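You operate a simulated robot arm through the tools that you are given. There is no shell and no other tool. Be economical: measure what you need, move in short steps, check, and stop when the job is done.

The job below is to be done with a simulated robot arm. You get a single attempt, and the scene is never put back.

Task
Switch the middle hot plate off, wipe up the wet patch beside it and switch it on again.
Fine: the orange bag goes in the steel bowl; pink scouring pad, put back before the plate goes on. What is to be rubbed or washed off counts as gone when no trace of it is left.
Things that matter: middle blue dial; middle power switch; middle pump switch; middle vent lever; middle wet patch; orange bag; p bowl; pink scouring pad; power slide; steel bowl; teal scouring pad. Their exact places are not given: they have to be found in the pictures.

Only the result counts: the job must be done as asked and must still hold three seconds after the hand-in. Knocking over, shifting, dropping, spilling or breaking anything else fails it.

Robot
A 6-joint arm with a two-finger gripper on a trunk, on a base that drives. Base frame: it is fixed to the floor where the robot stands at the start and does not move with it; the origin is under the middle of the robot, x ahead of it, y to its left, z up. Units: mm, degrees, N and s.
It reaches about 718 mm from its shoulder. Its first joint turns from -69.0 to 172.0 degrees. Places, roughly: middle blue dial [500, -500, 600]; middle power switch [400, 0, 800]; middle pump switch [500, -400, 600]; middle vent lever [500, 100, 1300]; middle wet patch [600, -500, 800]; p bowl [400, 200, 1000]; power slide [500, -200, 800]. Payload 3 kg.
The TCP is the grasp point, 30 mm short of the fingertips. In the tool frame z runs along the fingers and y along their closing line. The gripper opens to 96 mm. The gripper's body begins 53 mm behind the TCP.
Orientation is that of the tool frame in the base frame, as [roll, pitch, yaw] about the fixed x, y, z axes, in that order (R = Rz(yaw) Ry(pitch) Rx(roll)). With the fingers straight down and closing along the base's y, the tool's x points along the base's -x, its y along +y and its z along -z.

Tools
- The arm moves only by the tool servo_tool. Its argument "commands" is a list of rows, each an object (a shift or turn left out is 0, a gripper value left out holds the last) with "translation": the shift along the tool's x, y, z in mm, a list of three; "rot": the turn, a rotation vector about the tool's x, y, z in degrees, a list of three. In form: [{"translation": [tx, ty, tz], "rot": [wx, wy, wz]}, ...]. A call has 1 to 20 rows; each row shifts and turns the commanded pose from where the row before left it, along the tool's axes as they then stand. "claw" is the closure, from 0 (fully open) to 1 (shut), set as the call begins (left out, the last holds). Rows are played at 5 a second. More than 50 mm and 8.6 degrees between two rows, or a gripper value outside its range, and nothing of the call is played. A pose out of reach is approached as far as the arm can. The call stops where the force on the tool passes 60 N (or 10 N more than at its start, if that is more) or the arm is blocked; 0.2 s more then pass. The fingers move at their own pace (about 153 mm/s each) and stop on an object; they squeeze with about 34 N. The grip force told is the motor's: it shows also when the fingers shut on nothing. Time passes only in rows, and 0.2 s behind the last, so rows that do not move let the fingers close. It gives the time, the measured TCP pose, the force on the tool (base axes), the opening and the grip force at its end, in the units of the frame above (readings bear some noise), with the torque about the TCP (base axes, N m) and any sound that the robot's microphone picked up.
- Cameras (640 x 400 px; columns grow to the right, rows downward): "scene" is now at [138.2, -18.2, 1441]; the picture's right is [-0.34, -0.94, -0.00], its down [-0.61, 0.22, -0.76] and it looks along [0.71, -0.26, -0.65] (base axes); focal length 214 px, centre (320, 200). "wrist" rides on the gripper at [73, 22, -83] in the tool frame; the picture's right is [-0.29, 0.96, 0.00], its down [-0.66, -0.20, -0.72] and it looks along [-0.69, -0.21, 0.69] (tool axes); focal length 247 px, centre (320, 200).
- get_image(camera): a new picture of that camera. It takes no simulated time.
- lift_body(by): slides the trunk up (or, below 0, down) by that many mm; the arm and the scene camera ride with it, the base frame stays. It gives what a move gives, with no picture.
- roll_base(legs): drives the robot by 1 to 6 legs, each [ahead, left, turn to the left] in mm, mm and degrees, along the robot's own axes; the way and the turn of a leg run together, so that a leg with both is an arc; at most 1500 mm and 180 degrees a leg. The arm and the cameras ride along, it lands a little off, and it stops where it bumps. It gives what a move gives.
- head_to(pan, tilt): turns the head with the scene camera to pan (to the left, within 86 degrees either way) and tilt (down, from -29 to 69), counted from straight ahead of the robot. It gives what a move gives.
- pixel_to_xyz(camera, pixels): there is no depth. For up to 12 entries [column, row, z] of the newest picture of that camera ("zoom" is the newest enlarged one), the place [x, y] in the base frame at which the ray of that pixel passes the height z, good to about 3 mm, but the place of the scene camera against the robot may be out by one fixed shift of up to 25 mm in any direction. It takes no simulated time.
- close_up(camera, box): a new picture of the part [left, top, right, bottom] of that camera's present view, enlarged. It takes no simulated time.
- close_job(): hands the job in; it is judged then, once.

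Go step by step. Measure first, check grasps and placings, and put right what went wrong. The budget is 80 turns and 52 pictures, counting those below and the enlarged ones. Unless the task says otherwise, let go and move clear before handing in, and close with one line.

The tools are called after "Call:" by a JSON object that holds its "fn" and its "kwargs". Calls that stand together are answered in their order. servo_tool: Moves the arm, as the interface text tells. Its arguments: {"type":"object","properties":{"commands":{"type":"array","items":{"type":"object","properties":{"translation":{"type":"array","items":{"type":"number"}},"rot":{"type":"array","items":{"type":"number"}}}}},"claw":{"type":"number"}},"required":["commands"]} The other tools are called the same way: lift_body (by) slides the trunk up or down; roll_base (legs) drives the base; head_to (pan, tilt) turns the head that bears the scene camera; get_image (camera) takes a picture; pixel_to_xyz (camera, pixels) gives the place at which the rays of pixels pass given heights; close_up (camera, box) takes an enlarged picture of a part of a camera's view; close_job () hands the job in.

At the start:

```text
clock: 0.0
eef_pos: [373.7, -356.5, 1243.9]
ee_rot: [180.0, 0.0, 179.9]
ft_force: [0.3, -0.3, -0.5]
torque: [0.02, 0.01, -0.02]
width: 96.0
finger_force: 0.1
trunk travel left (down, up): [-805.0, 135.0]
robot x, y, heading: [-2.6, 1.2, 0.1]
head pan, tilt: [-19.9, 40.8]
```

scene: 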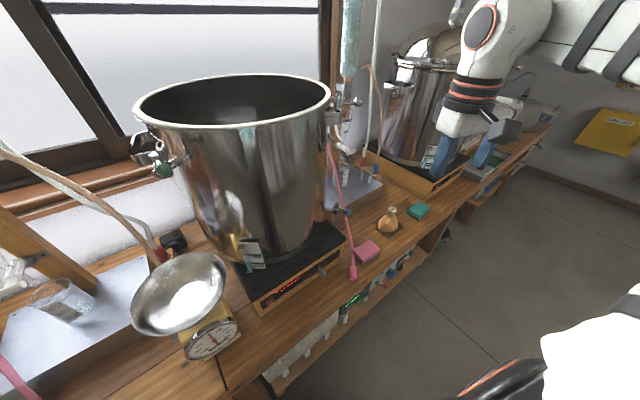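
wrist: 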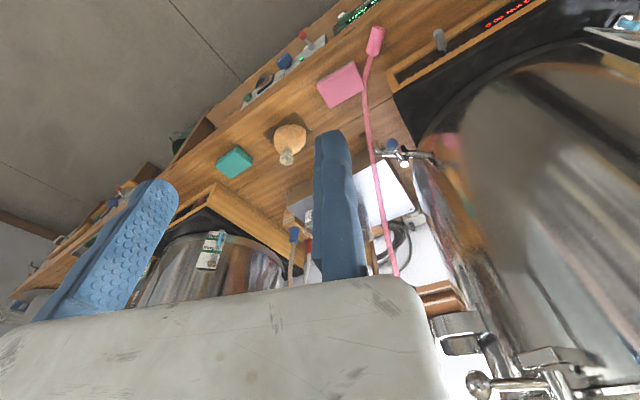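

The scene picture shows a pot on a hot plate (290,270), a pink pad (367,250), an orange bag (388,220), a teal pad (418,210) and a bowl on scales (180,290). I'll enlarge the areas of interest.

Call:
{"fn": "close_up", "kwargs": {"camera": "scene", "box": [220, 180, 460, 330]}}

Call:
{"fn": "close_up", "kwargs": {"camera": "scene", "box": [360, 80, 560, 205]}}

Call:
{"fn": "close_up", "kwargs": {"camera": "wrist", "box": [220, 0, 540, 200]}}

```text
2.67 times, centred on (340, 255) of scene
```

zoom: 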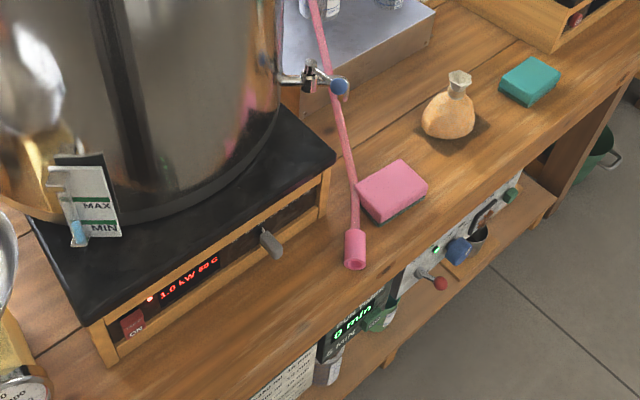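

```text
3.20 times, centred on (460, 142) of scene
```

zoom: 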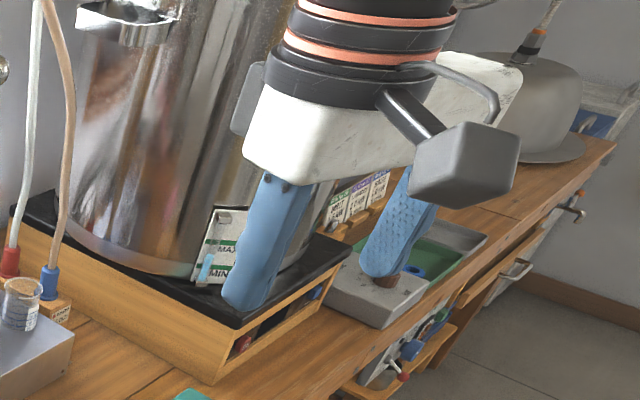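

```text
2.00 times, centred on (380, 100) of wrist
```

zoom: 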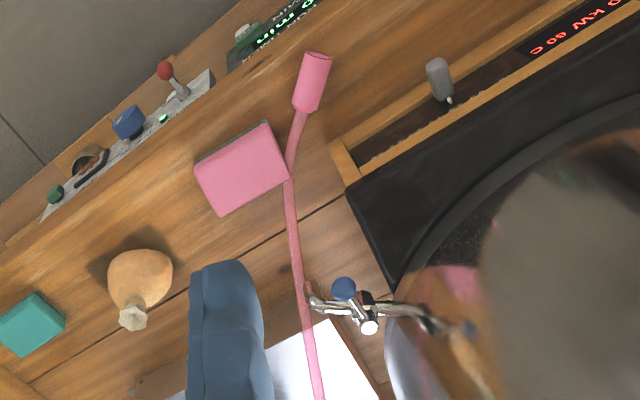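

The near hot plate has a red switch "ON" at its left, a display and a grey slide knob at its right. I'll measure and look left and right for the other plates and the wet patch.

Call:
{"fn": "pixel_to_xyz", "kwargs": {"camera": "scene", "pixels": [[367, 250, 800], [388, 222, 800], [418, 210, 800], [270, 302, 840], [321, 271, 840], [353, 272, 800], [265, 315, 800], [181, 308, 900]]}}

Call:
{"fn": "head_to", "kwargs": {"pan": 25, "tilt": 45}}

Call:
{"fn": "get_image", "kwargs": {"camera": "scene"}}

Call:
{"fn": "head_to", "kwargs": {"pan": -55, "tilt": 40}}

Call:
{"fn": "get_image", "kwargs": {"camera": "scene"}}

```text
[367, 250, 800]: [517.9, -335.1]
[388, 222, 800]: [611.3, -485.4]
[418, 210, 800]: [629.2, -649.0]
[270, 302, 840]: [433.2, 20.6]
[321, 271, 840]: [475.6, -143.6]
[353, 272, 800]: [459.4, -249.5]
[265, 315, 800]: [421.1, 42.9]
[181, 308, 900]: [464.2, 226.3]
```

```text
clock: 1.1
eef_pos: [375.4, -357.0, 1245.3]
ee_rot: [180.0, 0.0, 180.0]
ft_force: [-0.1, -0.2, 0.2]
torque: [0.01, 0.0, -0.02]
width: 96.1
finger_force: 0.1
trunk travel left (down, up): [-805.0, 135.0]
robot x, y, heading: [1.7, 3.5, 0.1]
head pan, tilt: [25.0, 45.0]
```

```text
46 pictures are left
```

scene: 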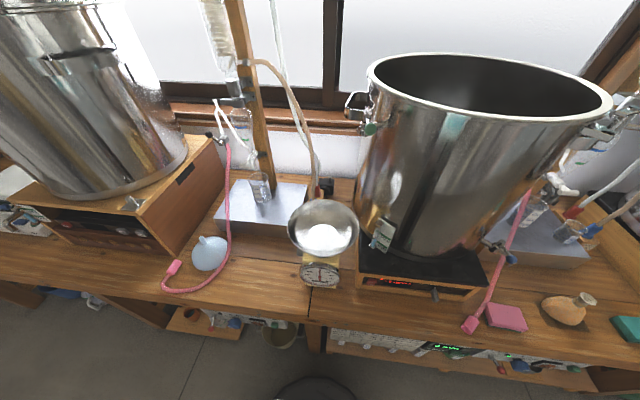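

```text
clock: 2.6
eef_pos: [375.5, -356.5, 1243.8]
ee_rot: [180.0, 0.0, -179.9]
ft_force: [0.9, 0.4, -0.5]
torque: [-0.02, 0.0, 0.0]
width: 96.0
finger_force: 0.1
trunk travel left (down, up): [-805.0, 135.0]
robot x, y, heading: [2.1, 0.0, 0.2]
head pan, tilt: [-55.0, 40.0]
```

```text
45 pictures are left
```

scene: 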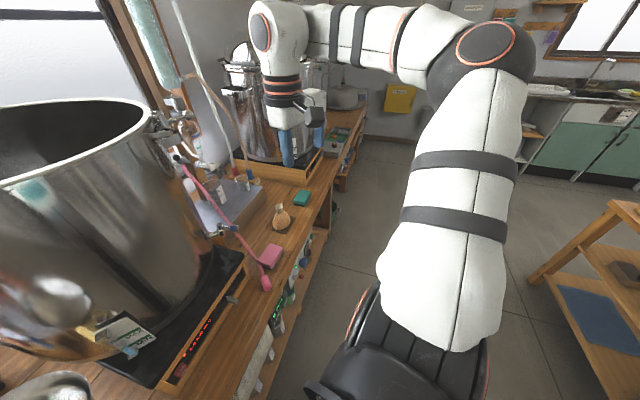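

The middle plate is the one ahead; the bag appears to sit on the dark wet patch. I'll zoom in on the bag/pad, the bowl, and the switch.

Call:
{"fn": "close_up", "kwargs": {"camera": "scene", "box": [230, 180, 326, 240]}}

Call:
{"fn": "head_to", "kwargs": {"pan": 10, "tilt": 50}}

Call:
{"fn": "get_image", "kwargs": {"camera": "scene"}}

```text
6.67 times, centred on (278, 210) of scene
```

zoom: 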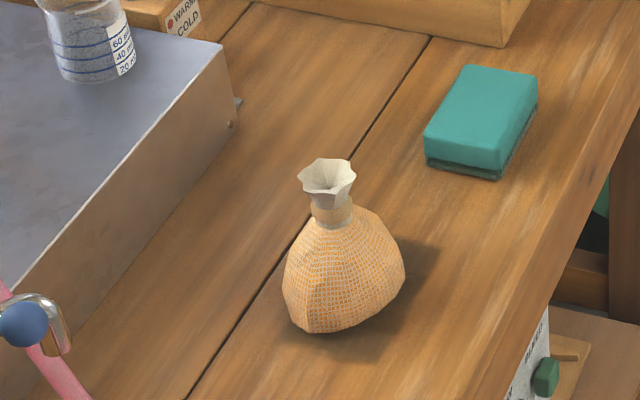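

```text
clock: 4.0
eef_pos: [374.0, -355.8, 1244.3]
ee_rot: [179.9, 0.0, 180.0]
ft_force: [-0.2, 0.1, 0.3]
torque: [-0.01, 0.02, 0.0]
width: 96.2
finger_force: 0.1
trunk travel left (down, up): [-805.0, 135.0]
robot x, y, heading: [1.9, -1.3, 0.1]
head pan, tilt: [10.0, 50.0]
```

```text
43 pictures are left
```

scene: 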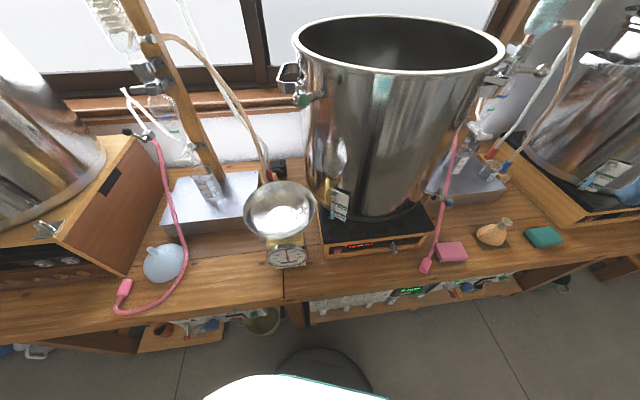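

One steel bowl stands on the scale. I'll zoom on the scale/bowl and on the plate's front panel.

Call:
{"fn": "close_up", "kwargs": {"camera": "scene", "box": [220, 170, 340, 275]}}

Call:
{"fn": "close_up", "kwargs": {"camera": "scene", "box": [316, 215, 444, 295]}}

Call:
{"fn": "pixel_to_xyz", "kwargs": {"camera": "zoom", "pixels": [[320, 200, 830]]}}

Call:
{"fn": "pixel_to_xyz", "kwargs": {"camera": "scene", "pixels": [[281, 212, 950], [247, 205, 980], [317, 205, 980], [281, 182, 980], [494, 236, 800], [494, 225, 850], [452, 253, 820], [330, 251, 840], [395, 247, 840], [306, 266, 800], [288, 266, 800]]}}

```text
3.81 times, centred on (280, 222) of scene
```

zoom: 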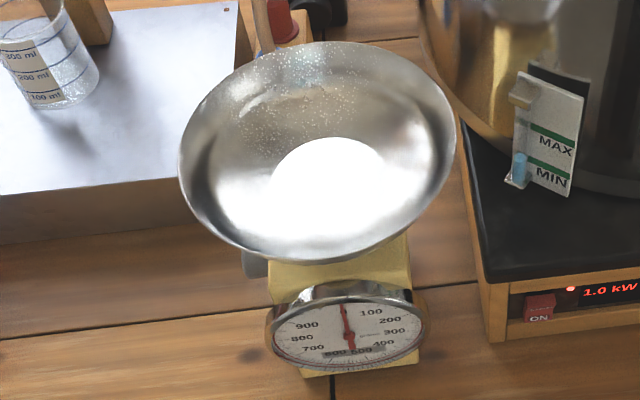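

```text
5.00 times, centred on (380, 255) of scene
```

zoom: 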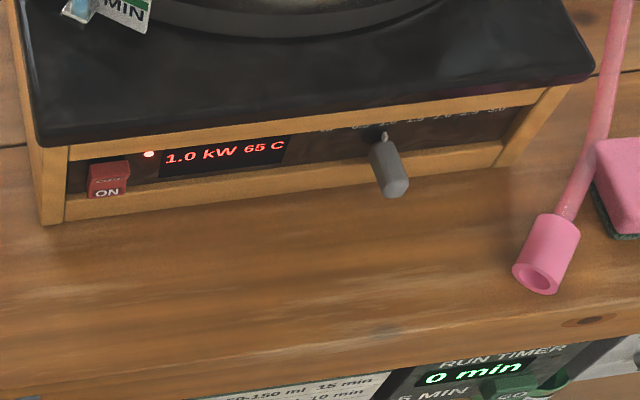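

```text
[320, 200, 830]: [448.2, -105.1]
```

```text
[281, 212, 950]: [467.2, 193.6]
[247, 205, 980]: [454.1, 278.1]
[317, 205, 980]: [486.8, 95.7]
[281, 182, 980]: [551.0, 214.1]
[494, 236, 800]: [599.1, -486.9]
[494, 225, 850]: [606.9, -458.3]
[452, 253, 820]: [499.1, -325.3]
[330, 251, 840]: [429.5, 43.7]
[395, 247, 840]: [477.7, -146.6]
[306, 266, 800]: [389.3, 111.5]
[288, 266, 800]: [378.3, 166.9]
```

The display rose from 60 to 65 °C, so I'll switch off first. I'm lowering the trunk, then tilting the gripper 45° and moving in front of the red switch near (430, 40, 840).

Call:
{"fn": "servo_tool", "kwargs": {"commands": [{"translation": [30, 0, 0]}, {"translation": [30, 0, 0]}], "claw": 1}}

Call:
{"fn": "lift_body", "kwargs": {"by": -300}}

Call:
{"fn": "servo_tool", "kwargs": {"commands": [{"translation": [0, 40, 0], "rot": [0, -7.5, 0]}, {"translation": [0, 40, 0], "rot": [0, -7.5, 0]}, {"translation": [0, 40, 0], "rot": [0, -7.5, 0]}, {"translation": [0, 40, 0], "rot": [0, -7.5, 0]}, {"translation": [0, 40, 0], "rot": [0, -7.5, 0]}, {"translation": [0, 40, 0], "rot": [0, -7.5, 0]}, {"translation": [0, 40, 0]}, {"translation": [0, 40, 0]}, {"translation": [0, 40, 0]}, {"translation": [0, 40, 0]}]}}

Call:
{"fn": "get_image", "kwargs": {"camera": "wrist"}}

```text
clock: 4.6
eef_pos: [331.4, -380.7, 1260.4]
ee_rot: [179.9, 0.0, -179.9]
ft_force: [-0.3, 0.0, -0.1]
torque: [0.01, -0.03, 0.03]
width: 0.0
finger_force: 33.6
out of reach, approached as far as the arm can: row 1, 2
trunk travel left (down, up): [-805.0, 135.0]
robot x, y, heading: [-3.8, -3.1, 0.1]
head pan, tilt: [10.0, 50.0]
```

```text
clock: 7.6
eef_pos: [334.0, -379.1, 961.8]
ee_rot: [-180.0, -0.1, -180.0]
ft_force: [0.1, 0.1, 0.7]
torque: [0.04, -0.03, -0.01]
width: 0.0
finger_force: 32.9
trunk travel left (down, up): [-505.0, 435.0]
robot x, y, heading: [0.9, 1.3, -0.1]
head pan, tilt: [10.0, 50.0]
```

```text
clock: 9.8
eef_pos: [470.4, -294.6, 1096.8]
ee_rot: [180.0, 45.0, -179.6]
ft_force: [-0.6, -0.5, -0.2]
torque: [0.0, 0.02, -0.01]
width: 0.0
finger_force: 33.2
out of reach, approached as far as the arm can: row 1, 2, 3, 4, 5, 6, 7, 8, 9, 10
trunk travel left (down, up): [-505.0, 435.0]
robot x, y, heading: [-1.7, -1.4, -0.1]
head pan, tilt: [10.0, 50.0]
```

```text
40 pictures are left
```

wrist: 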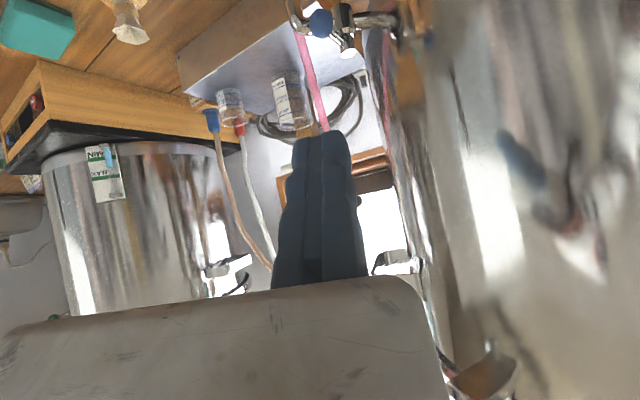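

The pose was out of reach because it lay too close to the shoulder. I'll back the base off by 250 mm so the plate front is at comfortable reach.

Call:
{"fn": "roll_base", "kwargs": {"legs": [[-250, 0, 0]]}}

Call:
{"fn": "servo_tool", "kwargs": {"commands": [{"translation": [0, 0, 0]}]}}

```text
clock: 11.6
eef_pos: [221.2, -293.9, 1097.2]
ee_rot: [179.9, 44.9, -179.4]
ft_force: [-0.4, -0.1, 0.9]
torque: [0.01, -0.01, 0.01]
width: 0.0
finger_force: 33.2
trunk travel left (down, up): [-505.0, 435.0]
robot x, y, heading: [-250.3, -0.7, 0.2]
head pan, tilt: [10.0, 50.0]
```

```text
clock: 12.0
eef_pos: [220.7, -295.3, 1095.2]
ee_rot: [179.9, 44.9, -179.5]
ft_force: [0.1, 0.2, 0.4]
torque: [0.03, 0.0, 0.0]
width: 0.1
finger_force: 33.1
trunk travel left (down, up): [-505.0, 435.0]
robot x, y, heading: [-251.0, 4.5, -0.2]
head pan, tilt: [10.0, 50.0]
```

Now moving to a viewing pose in front of the switch, about (330, 45, 870).

Call:
{"fn": "servo_tool", "kwargs": {"commands": [{"translation": [8.1, 34, 23.7]}, {"translation": [8.1, 34, 23.7]}, {"translation": [8.1, 34, 23.7]}, {"translation": [8.1, 34, 23.7]}, {"translation": [8.1, 34, 23.7]}, {"translation": [8.1, 34, 23.7]}, {"translation": [8.1, 34, 23.7]}, {"translation": [8.1, 34, 23.7]}, {"translation": [8.1, 34, 23.7]}, {"translation": [8.1, 34, 23.7]}]}}

Call:
{"fn": "get_image", "kwargs": {"camera": "wrist"}}

Call:
{"fn": "get_image", "kwargs": {"camera": "scene"}}

```text
clock: 14.2
eef_pos: [333.5, -265.4, 856.1]
ee_rot: [179.1, 45.0, -179.2]
ft_force: [0.0, -0.1, 0.2]
torque: [0.0, 0.01, 0.01]
width: 0.0
finger_force: 33.5
out of reach, approached as far as the arm can: row 1, 2, 3, 4, 5, 6, 7, 8, 9, 10
trunk travel left (down, up): [-505.0, 435.0]
robot x, y, heading: [-250.9, -0.6, 0.2]
head pan, tilt: [10.0, 50.0]
```

```text
39 pictures are left
```

wrist: 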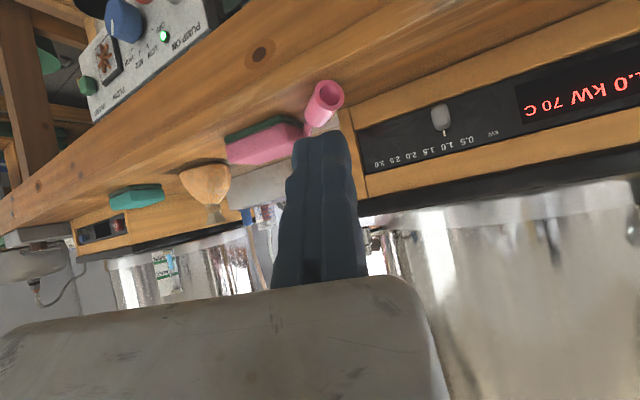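

```text
38 pictures are left
```

scene: 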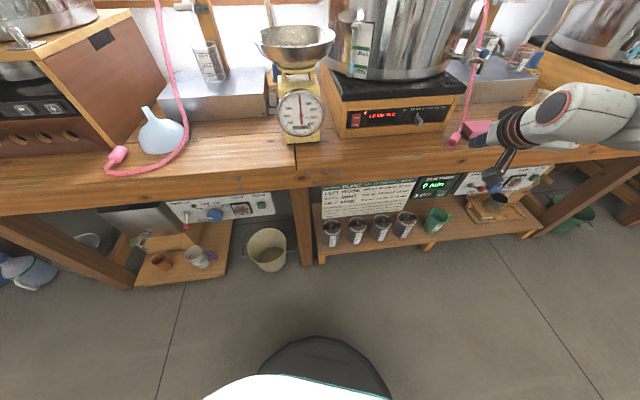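

The arm's first joint limits it on the left, so I'll drive the base 310 mm to the left; the gripper rides along to y≈45 in front of the switch.

Call:
{"fn": "roll_base", "kwargs": {"legs": [[0, 310, 0]]}}

Call:
{"fn": "get_image", "kwargs": {"camera": "wrist"}}

```text
clock: 16.3
eef_pos: [332.1, 41.2, 855.7]
ee_rot: [179.4, 44.8, -179.1]
ft_force: [0.4, -0.6, 0.4]
torque: [0.0, 0.0, -0.01]
width: 0.0
finger_force: 33.2
trunk travel left (down, up): [-505.0, 435.0]
robot x, y, heading: [-249.8, 305.5, 0.3]
head pan, tilt: [10.0, 50.0]
```

```text
37 pictures are left
```

wrist: 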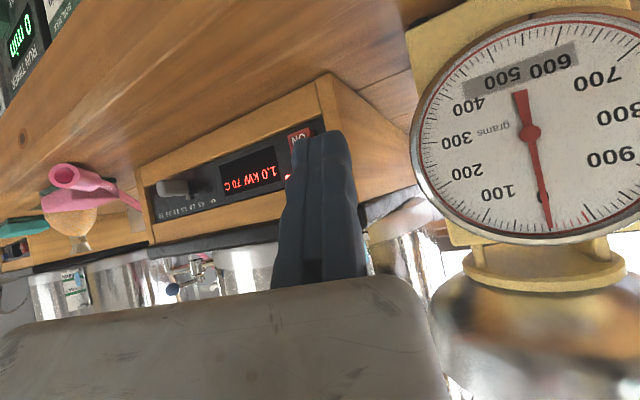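

The switch shows at (300,137), partly hidden by the fingers. I'll shift the tool right and up a little for a clear view and parallax.

Call:
{"fn": "servo_tool", "kwargs": {"commands": [{"translation": [-14, -25, -14]}]}}

Call:
{"fn": "close_up", "kwargs": {"camera": "wrist", "box": [200, 60, 400, 185]}}

```text
clock: 16.7
eef_pos: [333.2, 13.8, 876.4]
ee_rot: [179.1, 44.9, -179.3]
ft_force: [-0.5, 0.3, 0.7]
torque: [0.0, 0.03, 0.02]
width: 0.0
finger_force: 33.0
trunk travel left (down, up): [-505.0, 435.0]
robot x, y, heading: [-250.6, 309.3, 0.0]
head pan, tilt: [10.0, 50.0]
```

```text
3.20 times, centred on (300, 122) of wrist
```

zoom: 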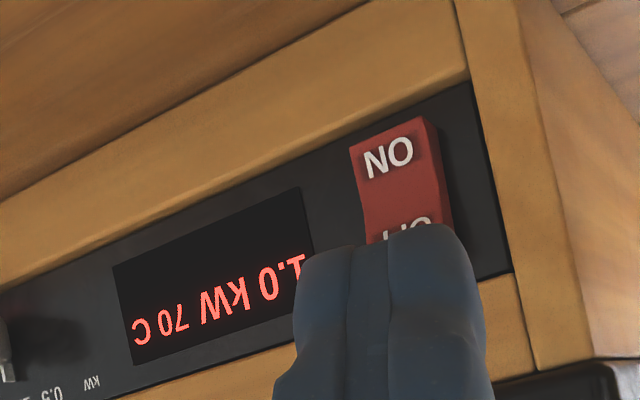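

OFF is on the upper half of the rocker, around (458, 9, 820); ON is at the lower half. I'll approach with the fingertip corner at the upper half.

Call:
{"fn": "servo_tool", "kwargs": {"commands": [{"translation": [-13.5, -2.5, 41]}, {"translation": [-13.5, -2.5, 41]}]}}

Call:
{"fn": "get_image", "kwargs": {"camera": "wrist"}}

Call:
{"fn": "get_image", "kwargs": {"camera": "scene"}}

```text
clock: 17.3
eef_pos: [383.4, -8.9, 833.0]
ee_rot: [179.3, 44.8, -179.2]
ft_force: [-0.4, 0.0, -0.5]
torque: [0.01, 0.01, -0.03]
width: 0.2
finger_force: 32.8
out of reach, approached as far as the arm can: row 1, 2
trunk travel left (down, up): [-505.0, 435.0]
robot x, y, heading: [-249.0, 301.3, 0.0]
head pan, tilt: [10.0, 50.0]
```

```text
35 pictures are left
```

wrist: 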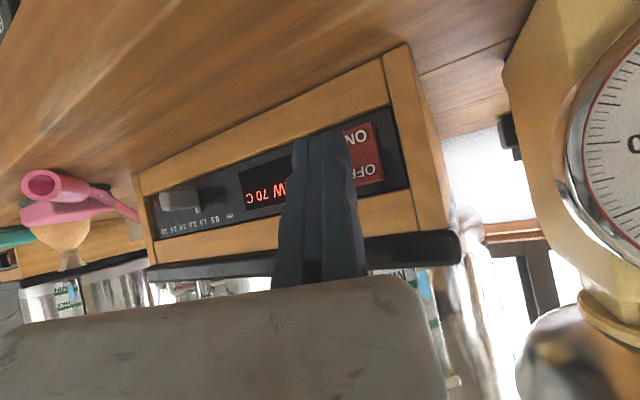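

```text
34 pictures are left
```

scene: 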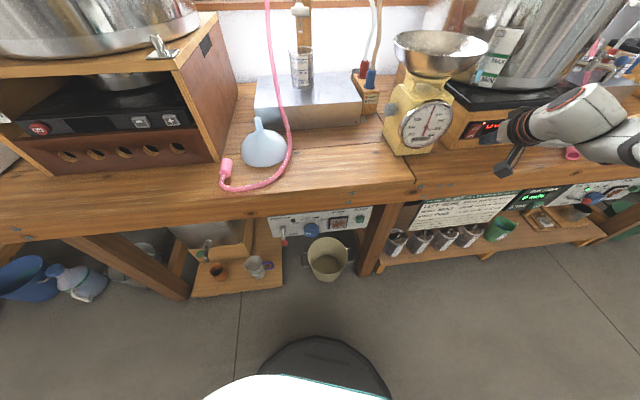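

The tool is at maximum reach; the switch's OFF half is about (452, 10, 824). I'll retract slightly and see where the pose lands, then drive the base a bit closer.

Call:
{"fn": "servo_tool", "kwargs": {"commands": [{"translation": [28, 0, -28]}]}}

Call:
{"fn": "roll_base", "kwargs": {"legs": [[60, 20, 0]]}}

```text
clock: 17.7
eef_pos: [342.3, -9.4, 835.9]
ee_rot: [179.1, 45.1, -179.2]
ft_force: [-0.5, 0.4, 0.3]
torque: [0.0, 0.0, -0.01]
width: 0.1
finger_force: 33.0
trunk travel left (down, up): [-505.0, 435.0]
robot x, y, heading: [-248.8, 307.3, 0.2]
head pan, tilt: [10.0, 50.0]
```

```text
clock: 18.7
eef_pos: [405.0, 14.0, 834.4]
ee_rot: [179.2, 45.0, -179.1]
ft_force: [-0.2, -0.2, -0.1]
torque: [0.03, -0.01, 0.02]
width: 0.0
finger_force: 33.3
trunk travel left (down, up): [-505.0, 435.0]
robot x, y, heading: [-192.4, 326.8, 0.0]
head pan, tilt: [10.0, 50.0]
```

Now at (405,14,834). I'll press forward in small steps.

Call:
{"fn": "servo_tool", "kwargs": {"commands": [{"translation": [-3, -4, -3]}, {"translation": [-2.8, 0, 2.8]}, {"translation": [-2.8, 0, 2.8]}, {"translation": [-2.8, 0, 2.8]}, {"translation": [-2.8, 0, 2.8]}]}}

Call:
{"fn": "get_image", "kwargs": {"camera": "wrist"}}

```text
clock: 20.0
eef_pos: [405.6, 9.4, 840.0]
ee_rot: [178.8, 44.3, -179.3]
ft_force: [-28.8, -4.2, 12.5]
torque: [0.11, 0.08, 0.21]
width: 0.2
finger_force: 32.5
trunk travel left (down, up): [-505.0, 435.0]
robot x, y, heading: [-190.2, 329.1, -0.3]
head pan, tilt: [10.0, 50.0]
stopped in row 5: the force on the tool passed its limit at 63 N (the readings are from after the stop); the commanded pose is now the measured one
```

```text
33 pictures are left
```

wrist: 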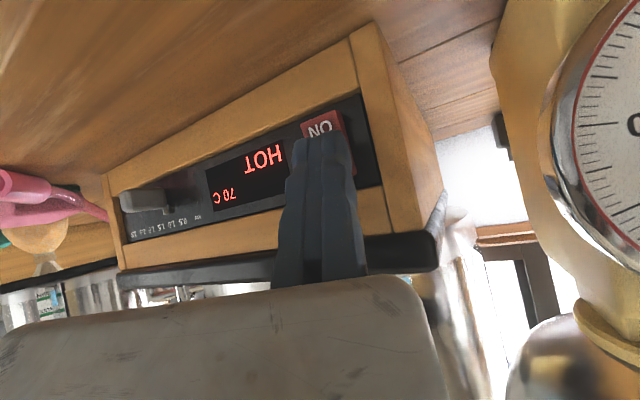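

The display now reads HOT 70 C, so the plate is off. I'll retract, lift, turn the tool straight down, and drive back and right towards the bag.

Call:
{"fn": "servo_tool", "kwargs": {"commands": [{"translation": [28, 0, -28]}, {"translation": [21, 0, -21]}, {"rot": [0, 7.5, 0]}, {"rot": [0, 7.5, 0]}, {"rot": [0, 7.5, 0]}, {"rot": [0, 7.5, 0]}, {"rot": [0, 7.5, 0]}, {"rot": [0, 7.5, 0]}], "claw": 0}}

Call:
{"fn": "lift_body", "kwargs": {"by": 200}}

Call:
{"fn": "roll_base", "kwargs": {"legs": [[0, -415, 0]]}}

Call:
{"fn": "head_to", "kwargs": {"pan": -30, "tilt": 45}}

Call:
{"fn": "get_image", "kwargs": {"camera": "scene"}}

Call:
{"fn": "get_image", "kwargs": {"camera": "wrist"}}

```text
clock: 21.8
eef_pos: [314.3, -26.2, 825.8]
ee_rot: [178.9, -1.1, -178.3]
ft_force: [-0.8, -0.6, 1.3]
torque: [-0.01, 0.04, -0.01]
width: 96.1
finger_force: 0.0
out of reach, approached as far as the arm can: row 2, 6, 7, 8
trunk travel left (down, up): [-505.0, 435.0]
robot x, y, heading: [-191.9, 325.3, -0.0]
head pan, tilt: [10.0, 50.0]
```

```text
clock: 23.9
eef_pos: [315.0, -25.7, 1027.1]
ee_rot: [179.1, -1.0, -178.3]
ft_force: [0.2, -0.4, 0.4]
torque: [0.01, -0.02, 0.02]
width: 95.8
finger_force: 0.0
trunk travel left (down, up): [-705.0, 235.0]
robot x, y, heading: [-192.2, 324.0, 0.2]
head pan, tilt: [10.0, 50.0]
```

```text
clock: 26.5
eef_pos: [316.4, -438.6, 1026.9]
ee_rot: [179.2, -0.9, -178.2]
ft_force: [-1.6, 0.0, 0.0]
torque: [0.0, -0.02, -0.01]
width: 96.1
finger_force: 0.0
trunk travel left (down, up): [-705.0, 235.0]
robot x, y, heading: [-190.5, -84.9, 0.1]
head pan, tilt: [10.0, 50.0]
```

```text
clock: 27.6
eef_pos: [315.4, -438.1, 1026.0]
ee_rot: [179.1, -1.0, -178.2]
ft_force: [0.0, -0.1, -0.2]
torque: [-0.01, 0.02, -0.03]
width: 96.0
finger_force: 0.0
trunk travel left (down, up): [-705.0, 235.0]
robot x, y, heading: [-190.8, -87.1, -0.1]
head pan, tilt: [-30.0, 45.0]
```

```text
32 pictures are left
```

scene: 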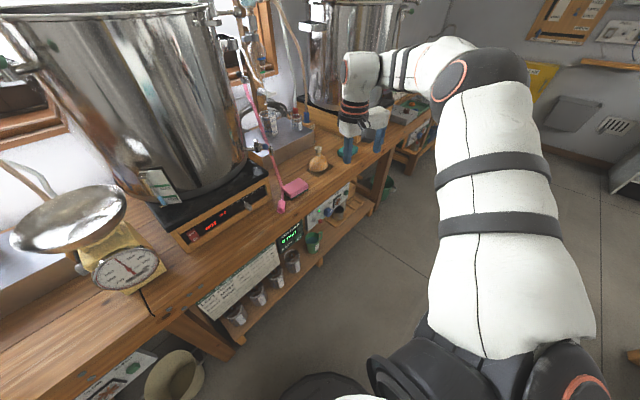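

```text
31 pictures are left
```

wrist: 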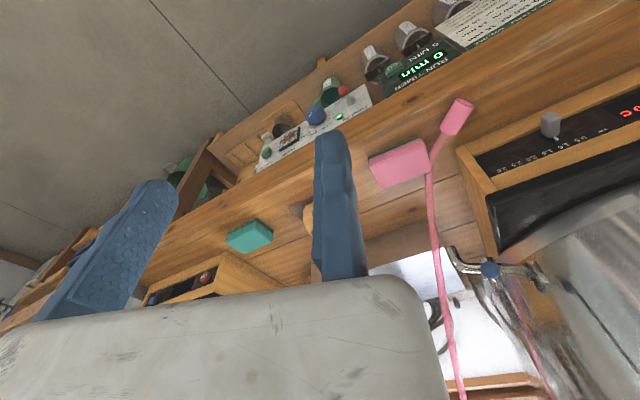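

Tool is down at (315,-438,1026). I'll drive ahead so the gripper gets near the bag and measure again.

Call:
{"fn": "pixel_to_xyz", "kwargs": {"camera": "wrist", "pixels": [[398, 162, 780], [398, 162, 800], [457, 116, 780], [457, 116, 800], [248, 237, 780], [248, 237, 800]]}}

Call:
{"fn": "roll_base", "kwargs": {"legs": [[190, 0, 0]]}}

Call:
{"fn": "get_image", "kwargs": {"camera": "wrist"}}

Call:
{"fn": "pixel_to_xyz", "kwargs": {"camera": "wrist", "pixels": [[320, 100, 780], [320, 100, 800]]}}

```text
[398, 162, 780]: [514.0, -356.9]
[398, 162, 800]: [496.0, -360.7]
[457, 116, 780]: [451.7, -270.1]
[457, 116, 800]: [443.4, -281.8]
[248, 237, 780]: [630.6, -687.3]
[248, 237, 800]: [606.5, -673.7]
```

```text
clock: 29.1
eef_pos: [501.2, -440.8, 1026.8]
ee_rot: [179.2, -1.0, -178.5]
ft_force: [0.3, -0.7, 0.3]
torque: [0.03, 0.06, -0.01]
width: 95.8
finger_force: 0.2
trunk travel left (down, up): [-705.0, 235.0]
robot x, y, heading: [-3.7, -83.4, -0.2]
head pan, tilt: [-30.0, 45.0]
```

```text
30 pictures are left
```

wrist: 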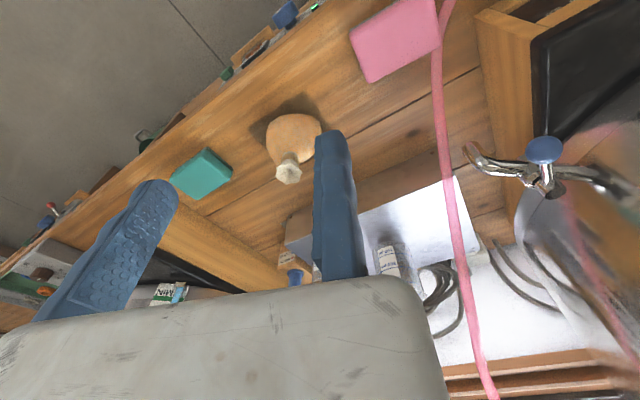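

```text
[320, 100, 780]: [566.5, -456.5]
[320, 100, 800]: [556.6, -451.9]
```

The bag is at (294,138), its neck flare at (288,170). I'll measure these to triangulate the bench height.

Call:
{"fn": "pixel_to_xyz", "kwargs": {"camera": "wrist", "pixels": [[203, 173, 780], [203, 173, 800], [288, 168, 860], [288, 168, 880], [288, 168, 840], [296, 135, 800], [296, 135, 820], [285, 110, 780], [397, 40, 780], [349, 40, 780], [370, 83, 780], [443, 42, 780]]}}

Call:
{"fn": "close_up", "kwargs": {"camera": "wrist", "box": [230, 80, 350, 200]}}

```text
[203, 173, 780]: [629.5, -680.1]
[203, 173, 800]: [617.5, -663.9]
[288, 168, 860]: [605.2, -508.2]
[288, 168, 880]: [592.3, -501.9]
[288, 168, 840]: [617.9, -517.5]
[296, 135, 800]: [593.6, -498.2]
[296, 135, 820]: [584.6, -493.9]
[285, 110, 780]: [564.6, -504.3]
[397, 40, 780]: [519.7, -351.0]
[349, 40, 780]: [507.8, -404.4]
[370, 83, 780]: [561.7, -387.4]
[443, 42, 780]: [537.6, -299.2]
```

```text
3.33 times, centred on (290, 140) of wrist
```

zoom: 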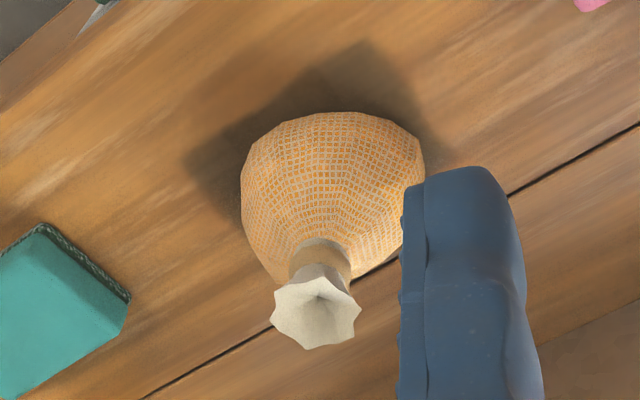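

Bag axis is about (598,-502), flare top about z 870, bench about z 757. I'll move above it with the gripper open and check before descending.

Call:
{"fn": "servo_tool", "kwargs": {"commands": [{"translation": [-32, -21.5, 0]}, {"translation": [-32, -21.5, 0]}, {"translation": [-32, -21.5, 0]}, {"translation": [0, 0, 40]}, {"translation": [0, 0, 40]}]}}

Call:
{"fn": "get_image", "kwargs": {"camera": "wrist"}}

```text
clock: 30.3
eef_pos: [517.4, -476.9, 934.2]
ee_rot: [179.1, -0.8, -178.4]
ft_force: [0.6, 0.3, -0.1]
torque: [-0.01, -0.01, -0.04]
width: 96.1
finger_force: 0.0
out of reach, approached as far as the arm can: row 1, 2, 3, 5
trunk travel left (down, up): [-705.0, 235.0]
robot x, y, heading: [-3.4, -85.3, -0.0]
head pan, tilt: [-30.0, 45.0]
```

```text
28 pictures are left
```

wrist: 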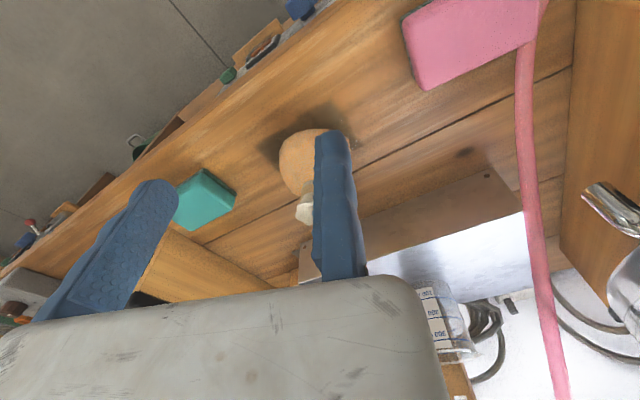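

The arm tops out here, so I'll drive 80 mm ahead and 26 mm right to set the gripper above the bag (clear of its top by ~30 mm).

Call:
{"fn": "roll_base", "kwargs": {"legs": [[80, -26, 0]]}}

Call:
{"fn": "get_image", "kwargs": {"camera": "wrist"}}

Call:
{"fn": "get_image", "kwargs": {"camera": "scene"}}

```text
clock: 31.4
eef_pos: [599.2, -503.8, 935.2]
ee_rot: [179.1, -0.8, -178.4]
ft_force: [-0.2, 0.0, -0.6]
torque: [0.0, 0.0, 0.02]
width: 95.8
finger_force: 0.1
trunk travel left (down, up): [-705.0, 235.0]
robot x, y, heading: [75.7, -111.1, -0.3]
head pan, tilt: [-30.0, 45.0]
```

```text
27 pictures are left
```

wrist: 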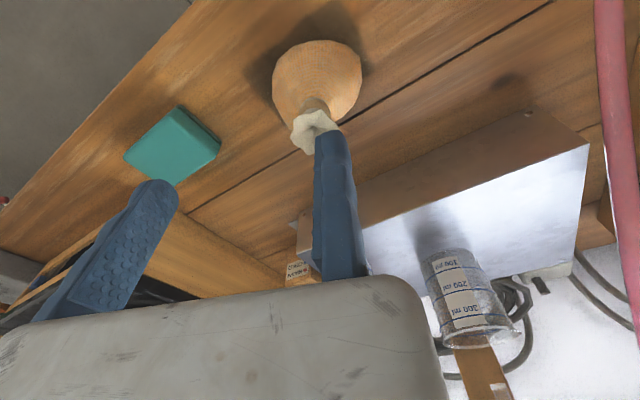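

```text
26 pictures are left
```

scene: 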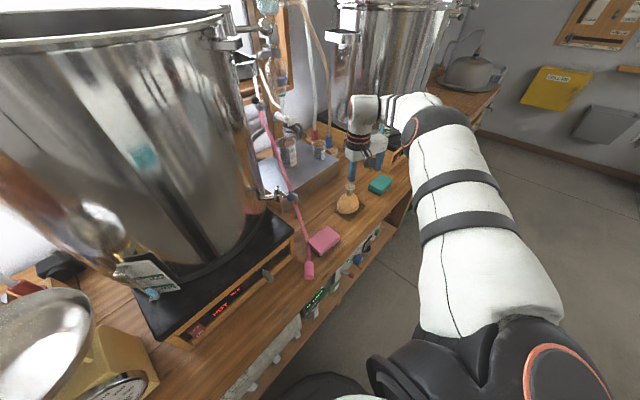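

I'll triangulate the bag axis again from this closer view before descending.

Call:
{"fn": "pixel_to_xyz", "kwargs": {"camera": "wrist", "pixels": [[314, 130, 850], [314, 130, 860], [314, 130, 870], [317, 82, 780], [317, 82, 790], [317, 82, 800], [314, 105, 840]]}}

```text
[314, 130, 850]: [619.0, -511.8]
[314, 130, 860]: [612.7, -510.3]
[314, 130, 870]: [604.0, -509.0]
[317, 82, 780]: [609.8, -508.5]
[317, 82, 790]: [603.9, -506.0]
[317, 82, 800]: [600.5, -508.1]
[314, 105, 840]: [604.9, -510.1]
```

Axis ≈ (603,-508). I'll retract the arm 15 mm and drive 19 mm ahead to keep some reach margin.

Call:
{"fn": "servo_tool", "kwargs": {"commands": [{"translation": [25, -4, 0]}]}}

Call:
{"fn": "roll_base", "kwargs": {"legs": [[30, 0, 0]]}}

Call:
{"fn": "servo_tool", "kwargs": {"commands": [{"translation": [0, 0, 15]}]}}

```text
clock: 31.8
eef_pos: [572.7, -509.2, 936.4]
ee_rot: [179.0, -0.7, -178.3]
ft_force: [0.2, -0.2, 0.1]
torque: [0.03, -0.06, -0.03]
width: 96.1
finger_force: 0.0
trunk travel left (down, up): [-705.0, 235.0]
robot x, y, heading: [74.0, -111.6, -0.1]
head pan, tilt: [-30.0, 45.0]
```

```text
clock: 32.6
eef_pos: [602.7, -509.6, 934.9]
ee_rot: [179.1, -0.7, -178.4]
ft_force: [0.3, -0.1, -0.1]
torque: [-0.02, 0.01, 0.01]
width: 95.9
finger_force: 0.1
trunk travel left (down, up): [-705.0, 235.0]
robot x, y, heading: [102.3, -112.8, -0.1]
head pan, tilt: [-30.0, 45.0]
```

```text
clock: 33.0
eef_pos: [602.5, -507.9, 919.6]
ee_rot: [179.0, -0.9, -178.4]
ft_force: [1.0, -0.7, 0.6]
torque: [0.02, -0.06, 0.01]
width: 96.0
finger_force: 0.1
trunk travel left (down, up): [-705.0, 235.0]
robot x, y, heading: [103.7, -114.6, -0.1]
head pan, tilt: [-30.0, 45.0]
```

Within reach. Descending to z≈857 around the neck.

Call:
{"fn": "servo_tool", "kwargs": {"commands": [{"translation": [0, 0, 16]}, {"translation": [0, 0, 16]}, {"translation": [0, 0, 16]}, {"translation": [0, 0, 14]}]}}

Call:
{"fn": "get_image", "kwargs": {"camera": "wrist"}}

Call:
{"fn": "close_up", "kwargs": {"camera": "scene", "box": [300, 140, 396, 220]}}

```text
clock: 33.9
eef_pos: [602.0, -508.0, 890.0]
ee_rot: [179.8, 1.3, -178.7]
ft_force: [-10.8, -1.5, 33.6]
torque: [0.03, 0.09, 0.02]
width: 96.1
finger_force: 0.2
out of reach, approached as far as the arm can: row 3, 4
trunk travel left (down, up): [-705.0, 235.0]
robot x, y, heading: [103.4, -112.9, -0.3]
head pan, tilt: [-30.0, 45.0]
stopped in row 4: the force on the tool passed its limit at 73 N (the readings are from after the stop); the commanded pose is now the measured one
```

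```text
25 pictures are left
```

wrist: 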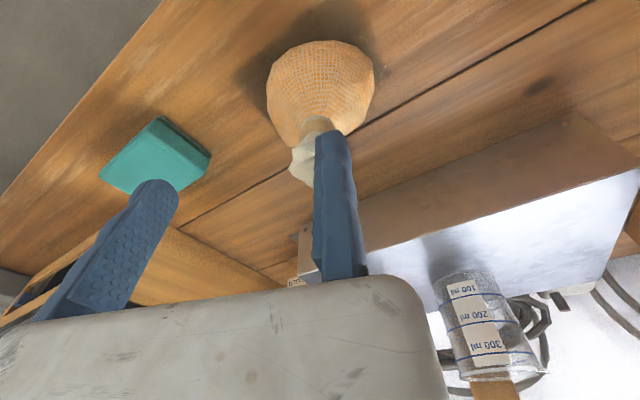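

```text
5.00 times, centred on (348, 180) of scene
```

zoom: 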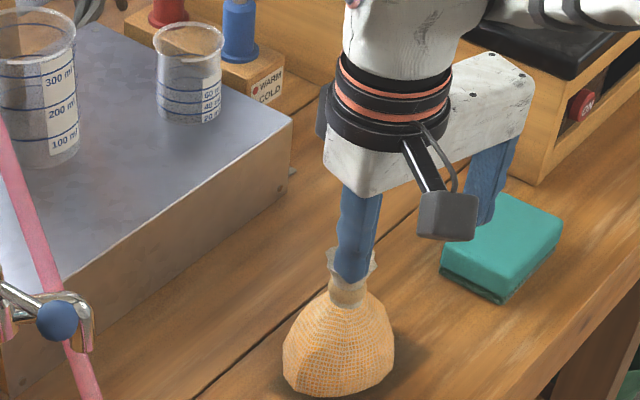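

The +y finger came down on the bag's flare: the pictures show that finger is fixed at the TCP line and only the other one opens to -y. I'll rise and shift +y so the fixed finger passes beside the neck.

Call:
{"fn": "servo_tool", "kwargs": {"commands": [{"translation": [0, 0, -20]}, {"translation": [0, 0, -20]}, {"translation": [0, 25, 0]}]}}

Call:
{"fn": "get_image", "kwargs": {"camera": "wrist"}}

Call:
{"fn": "close_up", "kwargs": {"camera": "scene", "box": [300, 140, 396, 220]}}

```text
clock: 34.6
eef_pos: [607.5, -484.2, 920.9]
ee_rot: [179.6, 0.6, -178.5]
ft_force: [0.1, 0.7, 0.3]
torque: [0.0, -0.04, -0.02]
width: 96.2
finger_force: 0.1
trunk travel left (down, up): [-705.0, 235.0]
robot x, y, heading: [107.5, -114.5, -0.3]
head pan, tilt: [-30.0, 45.0]
```

```text
23 pictures are left
```

wrist: 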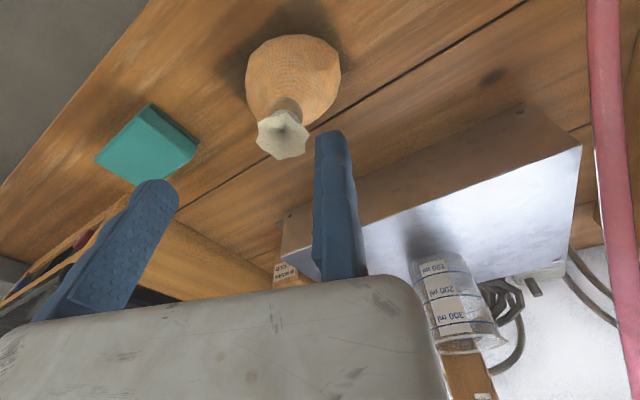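

```text
5.00 times, centred on (348, 180) of scene
```

zoom: 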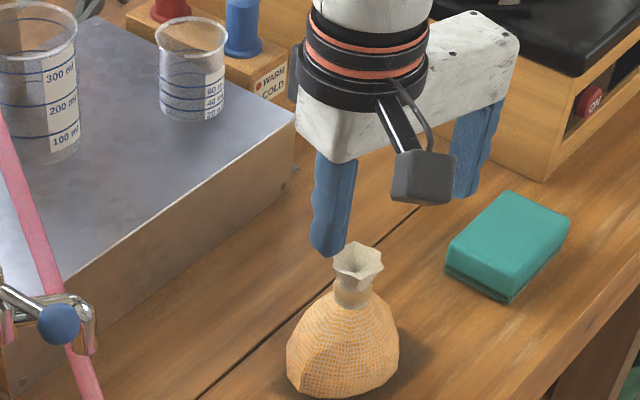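

Bag still upright. Measuring the flare (284,135) again.

Call:
{"fn": "pixel_to_xyz", "kwargs": {"camera": "wrist", "pixels": [[284, 135, 868], [294, 82, 790], [287, 110, 840]]}}

Call:
{"fn": "servo_tool", "kwargs": {"commands": [{"translation": [3, 0, 15]}]}}

```text
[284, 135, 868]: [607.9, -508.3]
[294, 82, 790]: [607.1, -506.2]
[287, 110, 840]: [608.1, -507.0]
```

```text
clock: 35.0
eef_pos: [604.6, -485.8, 906.8]
ee_rot: [179.6, 0.7, -178.6]
ft_force: [-0.3, 0.4, -0.1]
torque: [0.02, 0.01, 0.0]
width: 95.9
finger_force: 0.0
trunk travel left (down, up): [-705.0, 235.0]
robot x, y, heading: [105.6, -111.9, -0.3]
head pan, tilt: [-30.0, 45.0]
```

Axis (607,-507); the fixed face at y=-486 clears it. Descending to z≈857.

Call:
{"fn": "servo_tool", "kwargs": {"commands": [{"translation": [-1, 0, 17]}, {"translation": [-1, 0, 17]}, {"translation": [0, 0, 16]}]}}

```text
clock: 35.9
eef_pos: [604.5, -483.3, 859.0]
ee_rot: [179.7, 0.8, -178.6]
ft_force: [0.1, 0.0, 0.2]
torque: [-0.04, 0.0, 0.0]
width: 95.9
finger_force: 0.1
trunk travel left (down, up): [-705.0, 235.0]
robot x, y, heading: [108.4, -112.2, -0.2]
head pan, tilt: [-30.0, 45.0]
```

No contact. I'll shift 7 mm toward the neck and close.

Call:
{"fn": "servo_tool", "kwargs": {"commands": [{"translation": [0, -7, 0]}]}}

Call:
{"fn": "servo_tool", "kwargs": {"commands": [{}, {}, {}, {}], "claw": 1}}

Call:
{"fn": "servo_tool", "kwargs": {"commands": [{"translation": [0, 0, -15]}, {"translation": [0, 0, -15]}]}}

Call:
{"fn": "get_image", "kwargs": {"camera": "wrist"}}

```text
clock: 36.2
eef_pos: [604.2, -490.1, 860.7]
ee_rot: [179.6, 0.8, -178.6]
ft_force: [-0.4, 0.3, 0.3]
torque: [0.0, 0.02, -0.02]
width: 95.8
finger_force: 0.0
out of reach, approached as far as the arm can: row 1
trunk travel left (down, up): [-705.0, 235.0]
robot x, y, heading: [104.4, -113.4, -0.2]
head pan, tilt: [-30.0, 45.0]
```

```text
clock: 37.2
eef_pos: [604.8, -489.5, 860.4]
ee_rot: [179.6, 0.8, -178.6]
ft_force: [0.5, -0.3, 0.1]
torque: [0.02, 0.03, 0.01]
width: 21.0
finger_force: 33.7
trunk travel left (down, up): [-705.0, 235.0]
robot x, y, heading: [106.9, -108.6, 0.3]
head pan, tilt: [-30.0, 45.0]
```

```text
clock: 37.9
eef_pos: [604.7, -491.5, 893.9]
ee_rot: [179.7, 1.2, -178.7]
ft_force: [-0.8, -5.0, 9.5]
torque: [-0.59, 0.04, -0.08]
width: 15.3
finger_force: 30.6
trunk travel left (down, up): [-705.0, 235.0]
robot x, y, heading: [105.7, -112.0, 0.1]
head pan, tilt: [-30.0, 45.0]
```

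```text
21 pictures are left
```

wrist: 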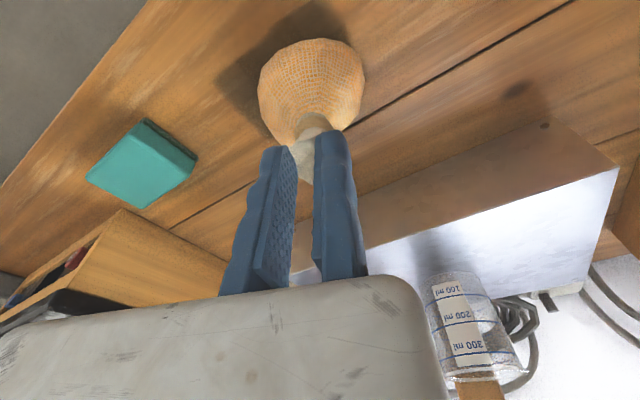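

Width fell from 21 to 15 mm on lifting: the grip is slipping. Checking from the scene camera.

Call:
{"fn": "close_up", "kwargs": {"camera": "scene", "box": [300, 140, 396, 220]}}

```text
5.00 times, centred on (348, 180) of scene
```

zoom: 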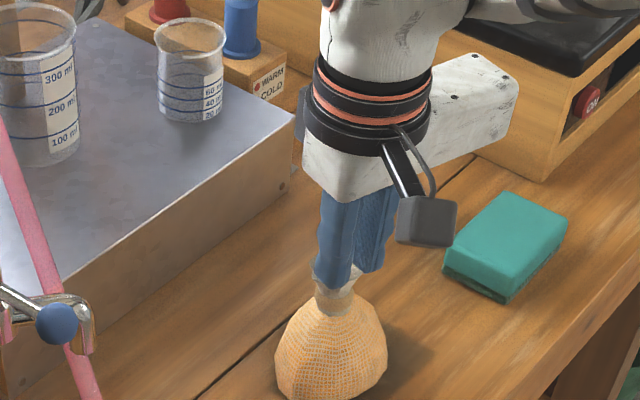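

It slid up the neck, the bag stayed on the bench. I'll grip the round body instead with the tool tilted 45° (palm clears the neck): open, rise, back off, tilt.

Call:
{"fn": "servo_tool", "kwargs": {"commands": [{}, {}, {"translation": [0, 0, -25]}, {"translation": [0, 0, -25]}], "claw": 0}}

Call:
{"fn": "roll_base", "kwargs": {"legs": [[-110, 0, 0]]}}

Call:
{"fn": "servo_tool", "kwargs": {"commands": [{"rot": [0, -7.5, 0]}, {"rot": [0, -7.5, 0]}, {"rot": [0, -7.5, 0]}, {"rot": [0, -7.5, 0]}, {"rot": [0, -7.5, 0]}, {"rot": [0, -7.5, 0]}]}}

Call:
{"fn": "get_image", "kwargs": {"camera": "wrist"}}

```text
clock: 38.9
eef_pos: [602.7, -489.6, 940.6]
ee_rot: [179.7, 0.8, -178.8]
ft_force: [-1.1, -0.7, -1.5]
torque: [-0.01, 0.04, -0.03]
width: 95.9
finger_force: 0.0
trunk travel left (down, up): [-705.0, 235.0]
robot x, y, heading: [105.2, -110.5, 0.1]
head pan, tilt: [-30.0, 45.0]
```

```text
clock: 40.1
eef_pos: [489.7, -488.7, 939.9]
ee_rot: [179.6, 0.7, -178.5]
ft_force: [-0.6, -0.1, -1.0]
torque: [0.0, 0.01, 0.0]
width: 96.1
finger_force: 0.1
trunk travel left (down, up): [-705.0, 235.0]
robot x, y, heading: [-5.0, -112.7, -0.0]
head pan, tilt: [-30.0, 45.0]
```

```text
clock: 41.5
eef_pos: [498.0, -494.8, 937.6]
ee_rot: [179.2, 45.8, -178.9]
ft_force: [0.3, 0.5, 0.3]
torque: [-0.03, 0.02, -0.03]
width: 96.1
finger_force: 0.1
out of reach, approached as far as the arm can: row 6
trunk travel left (down, up): [-705.0, 235.0]
robot x, y, heading: [-9.0, -111.7, -0.1]
head pan, tilt: [-30.0, 45.0]
```

```text
19 pictures are left
```

wrist: 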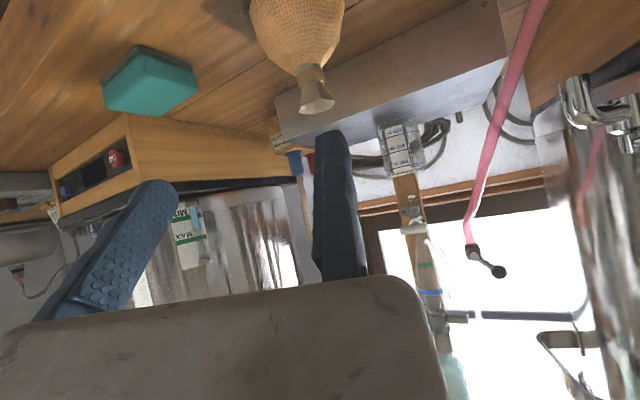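

Tilted well. Measuring the bag from here: body at about (297,25), flare at (316,100).

Call:
{"fn": "pixel_to_xyz", "kwargs": {"camera": "wrist", "pixels": [[297, 22, 790], [297, 22, 800], [316, 100, 868], [312, 72, 845], [250, 15, 800], [345, 15, 800], [250, 15, 790], [345, 15, 790]]}}

```text
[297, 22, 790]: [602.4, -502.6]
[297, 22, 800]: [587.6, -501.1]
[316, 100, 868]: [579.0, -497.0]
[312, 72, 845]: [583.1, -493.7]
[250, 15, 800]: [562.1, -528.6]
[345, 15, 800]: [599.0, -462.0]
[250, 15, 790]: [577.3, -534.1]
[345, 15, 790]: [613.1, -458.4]
```

Bag axis ≈ (603,-499). I'll line up so the fixed finger passes at y≈-451 and go partway along the tool axis.

Call:
{"fn": "servo_tool", "kwargs": {"commands": [{"translation": [13, 21, 10]}, {"translation": [14, 21, 20]}, {"translation": [0, 0, 30]}]}}

Call:
{"fn": "get_image", "kwargs": {"camera": "wrist"}}

Call:
{"fn": "close_up", "kwargs": {"camera": "scene", "box": [290, 110, 410, 210]}}

```text
clock: 42.3
eef_pos: [508.2, -457.2, 895.2]
ee_rot: [179.3, 45.8, -178.9]
ft_force: [0.1, -0.9, 0.1]
torque: [0.02, 0.01, 0.02]
width: 95.7
finger_force: 0.1
out of reach, approached as far as the arm can: row 1, 3
trunk travel left (down, up): [-705.0, 235.0]
robot x, y, heading: [-6.2, -109.3, 0.0]
head pan, tilt: [-30.0, 45.0]
```

```text
18 pictures are left
```

wrist: 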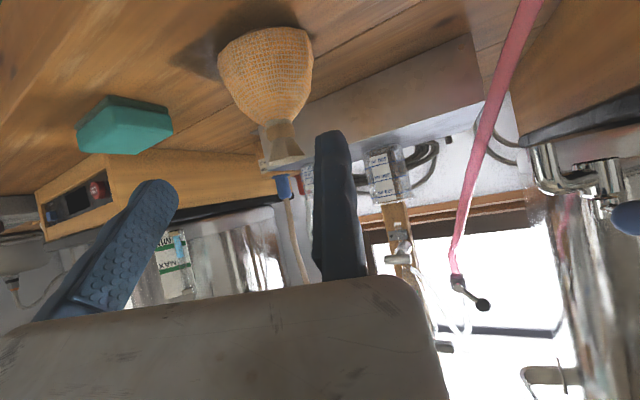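

```text
4.00 times, centred on (350, 160) of scene
```

zoom: 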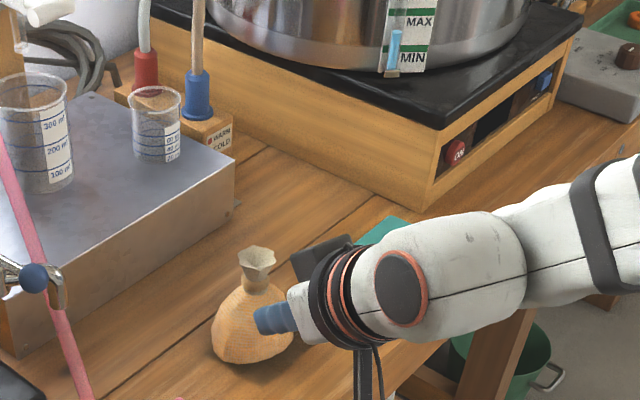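

At reach limit again at this trunk height. I'll raise the tool by the arm 160 mm, lower the trunk 160 mm, and drive 60 mm ahead.

Call:
{"fn": "servo_tool", "kwargs": {"commands": [{"translation": [-29, 0, -28]}, {"translation": [-29, 0, -28]}, {"translation": [-29, 0, -28]}, {"translation": [-29, 0, -28]}]}}

Call:
{"fn": "lift_body", "kwargs": {"by": -150}}

Call:
{"fn": "servo_tool", "kwargs": {"commands": [{"translation": [0, 0, 5]}]}}

```text
clock: 43.3
eef_pos: [525.3, -471.3, 1054.0]
ee_rot: [179.5, 45.8, -179.0]
ft_force: [-0.1, 0.5, 0.0]
torque: [0.01, -0.02, -0.02]
width: 96.0
finger_force: 0.0
out of reach, approached as far as the arm can: row 1, 2, 3
trunk travel left (down, up): [-705.0, 235.0]
robot x, y, heading: [-7.7, -113.0, -0.0]
head pan, tilt: [-30.0, 45.0]
```

```text
clock: 45.0
eef_pos: [526.5, -472.1, 903.7]
ee_rot: [179.5, 45.8, -178.8]
ft_force: [0.5, -0.4, 0.1]
torque: [0.03, 0.02, -0.04]
width: 95.9
finger_force: 0.0
trunk travel left (down, up): [-555.0, 385.0]
robot x, y, heading: [-8.2, -109.1, 0.1]
head pan, tilt: [-30.0, 45.0]
```

```text
clock: 45.4
eef_pos: [529.9, -472.8, 900.1]
ee_rot: [179.4, 45.8, -178.9]
ft_force: [0.7, 0.5, 0.0]
torque: [0.01, 0.03, -0.01]
width: 96.0
finger_force: 0.0
trunk travel left (down, up): [-555.0, 385.0]
robot x, y, heading: [-5.6, -110.8, -0.0]
head pan, tilt: [-30.0, 45.0]
```

Now lining up again: tx 23, ty 20 and partway along the axis.

Call:
{"fn": "servo_tool", "kwargs": {"commands": [{"translation": [12, 10, 12]}, {"translation": [11, 10, 12]}, {"translation": [0, 0, 25]}]}}

Call:
{"fn": "get_image", "kwargs": {"camera": "wrist"}}

```text
clock: 46.2
eef_pos: [553.9, -456.1, 846.8]
ee_rot: [179.4, 45.7, -178.9]
ft_force: [-0.2, 0.1, 0.3]
torque: [0.03, 0.03, 0.0]
width: 95.9
finger_force: 0.0
out of reach, approached as far as the arm can: row 2
trunk travel left (down, up): [-555.0, 385.0]
robot x, y, heading: [-3.9, -111.0, 0.0]
head pan, tilt: [-30.0, 45.0]
```

```text
16 pictures are left
```

wrist: 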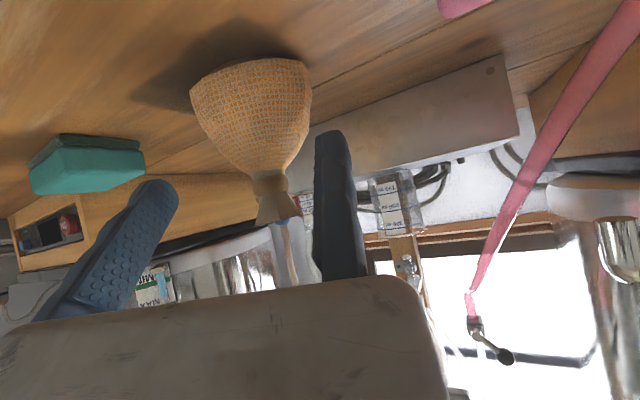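

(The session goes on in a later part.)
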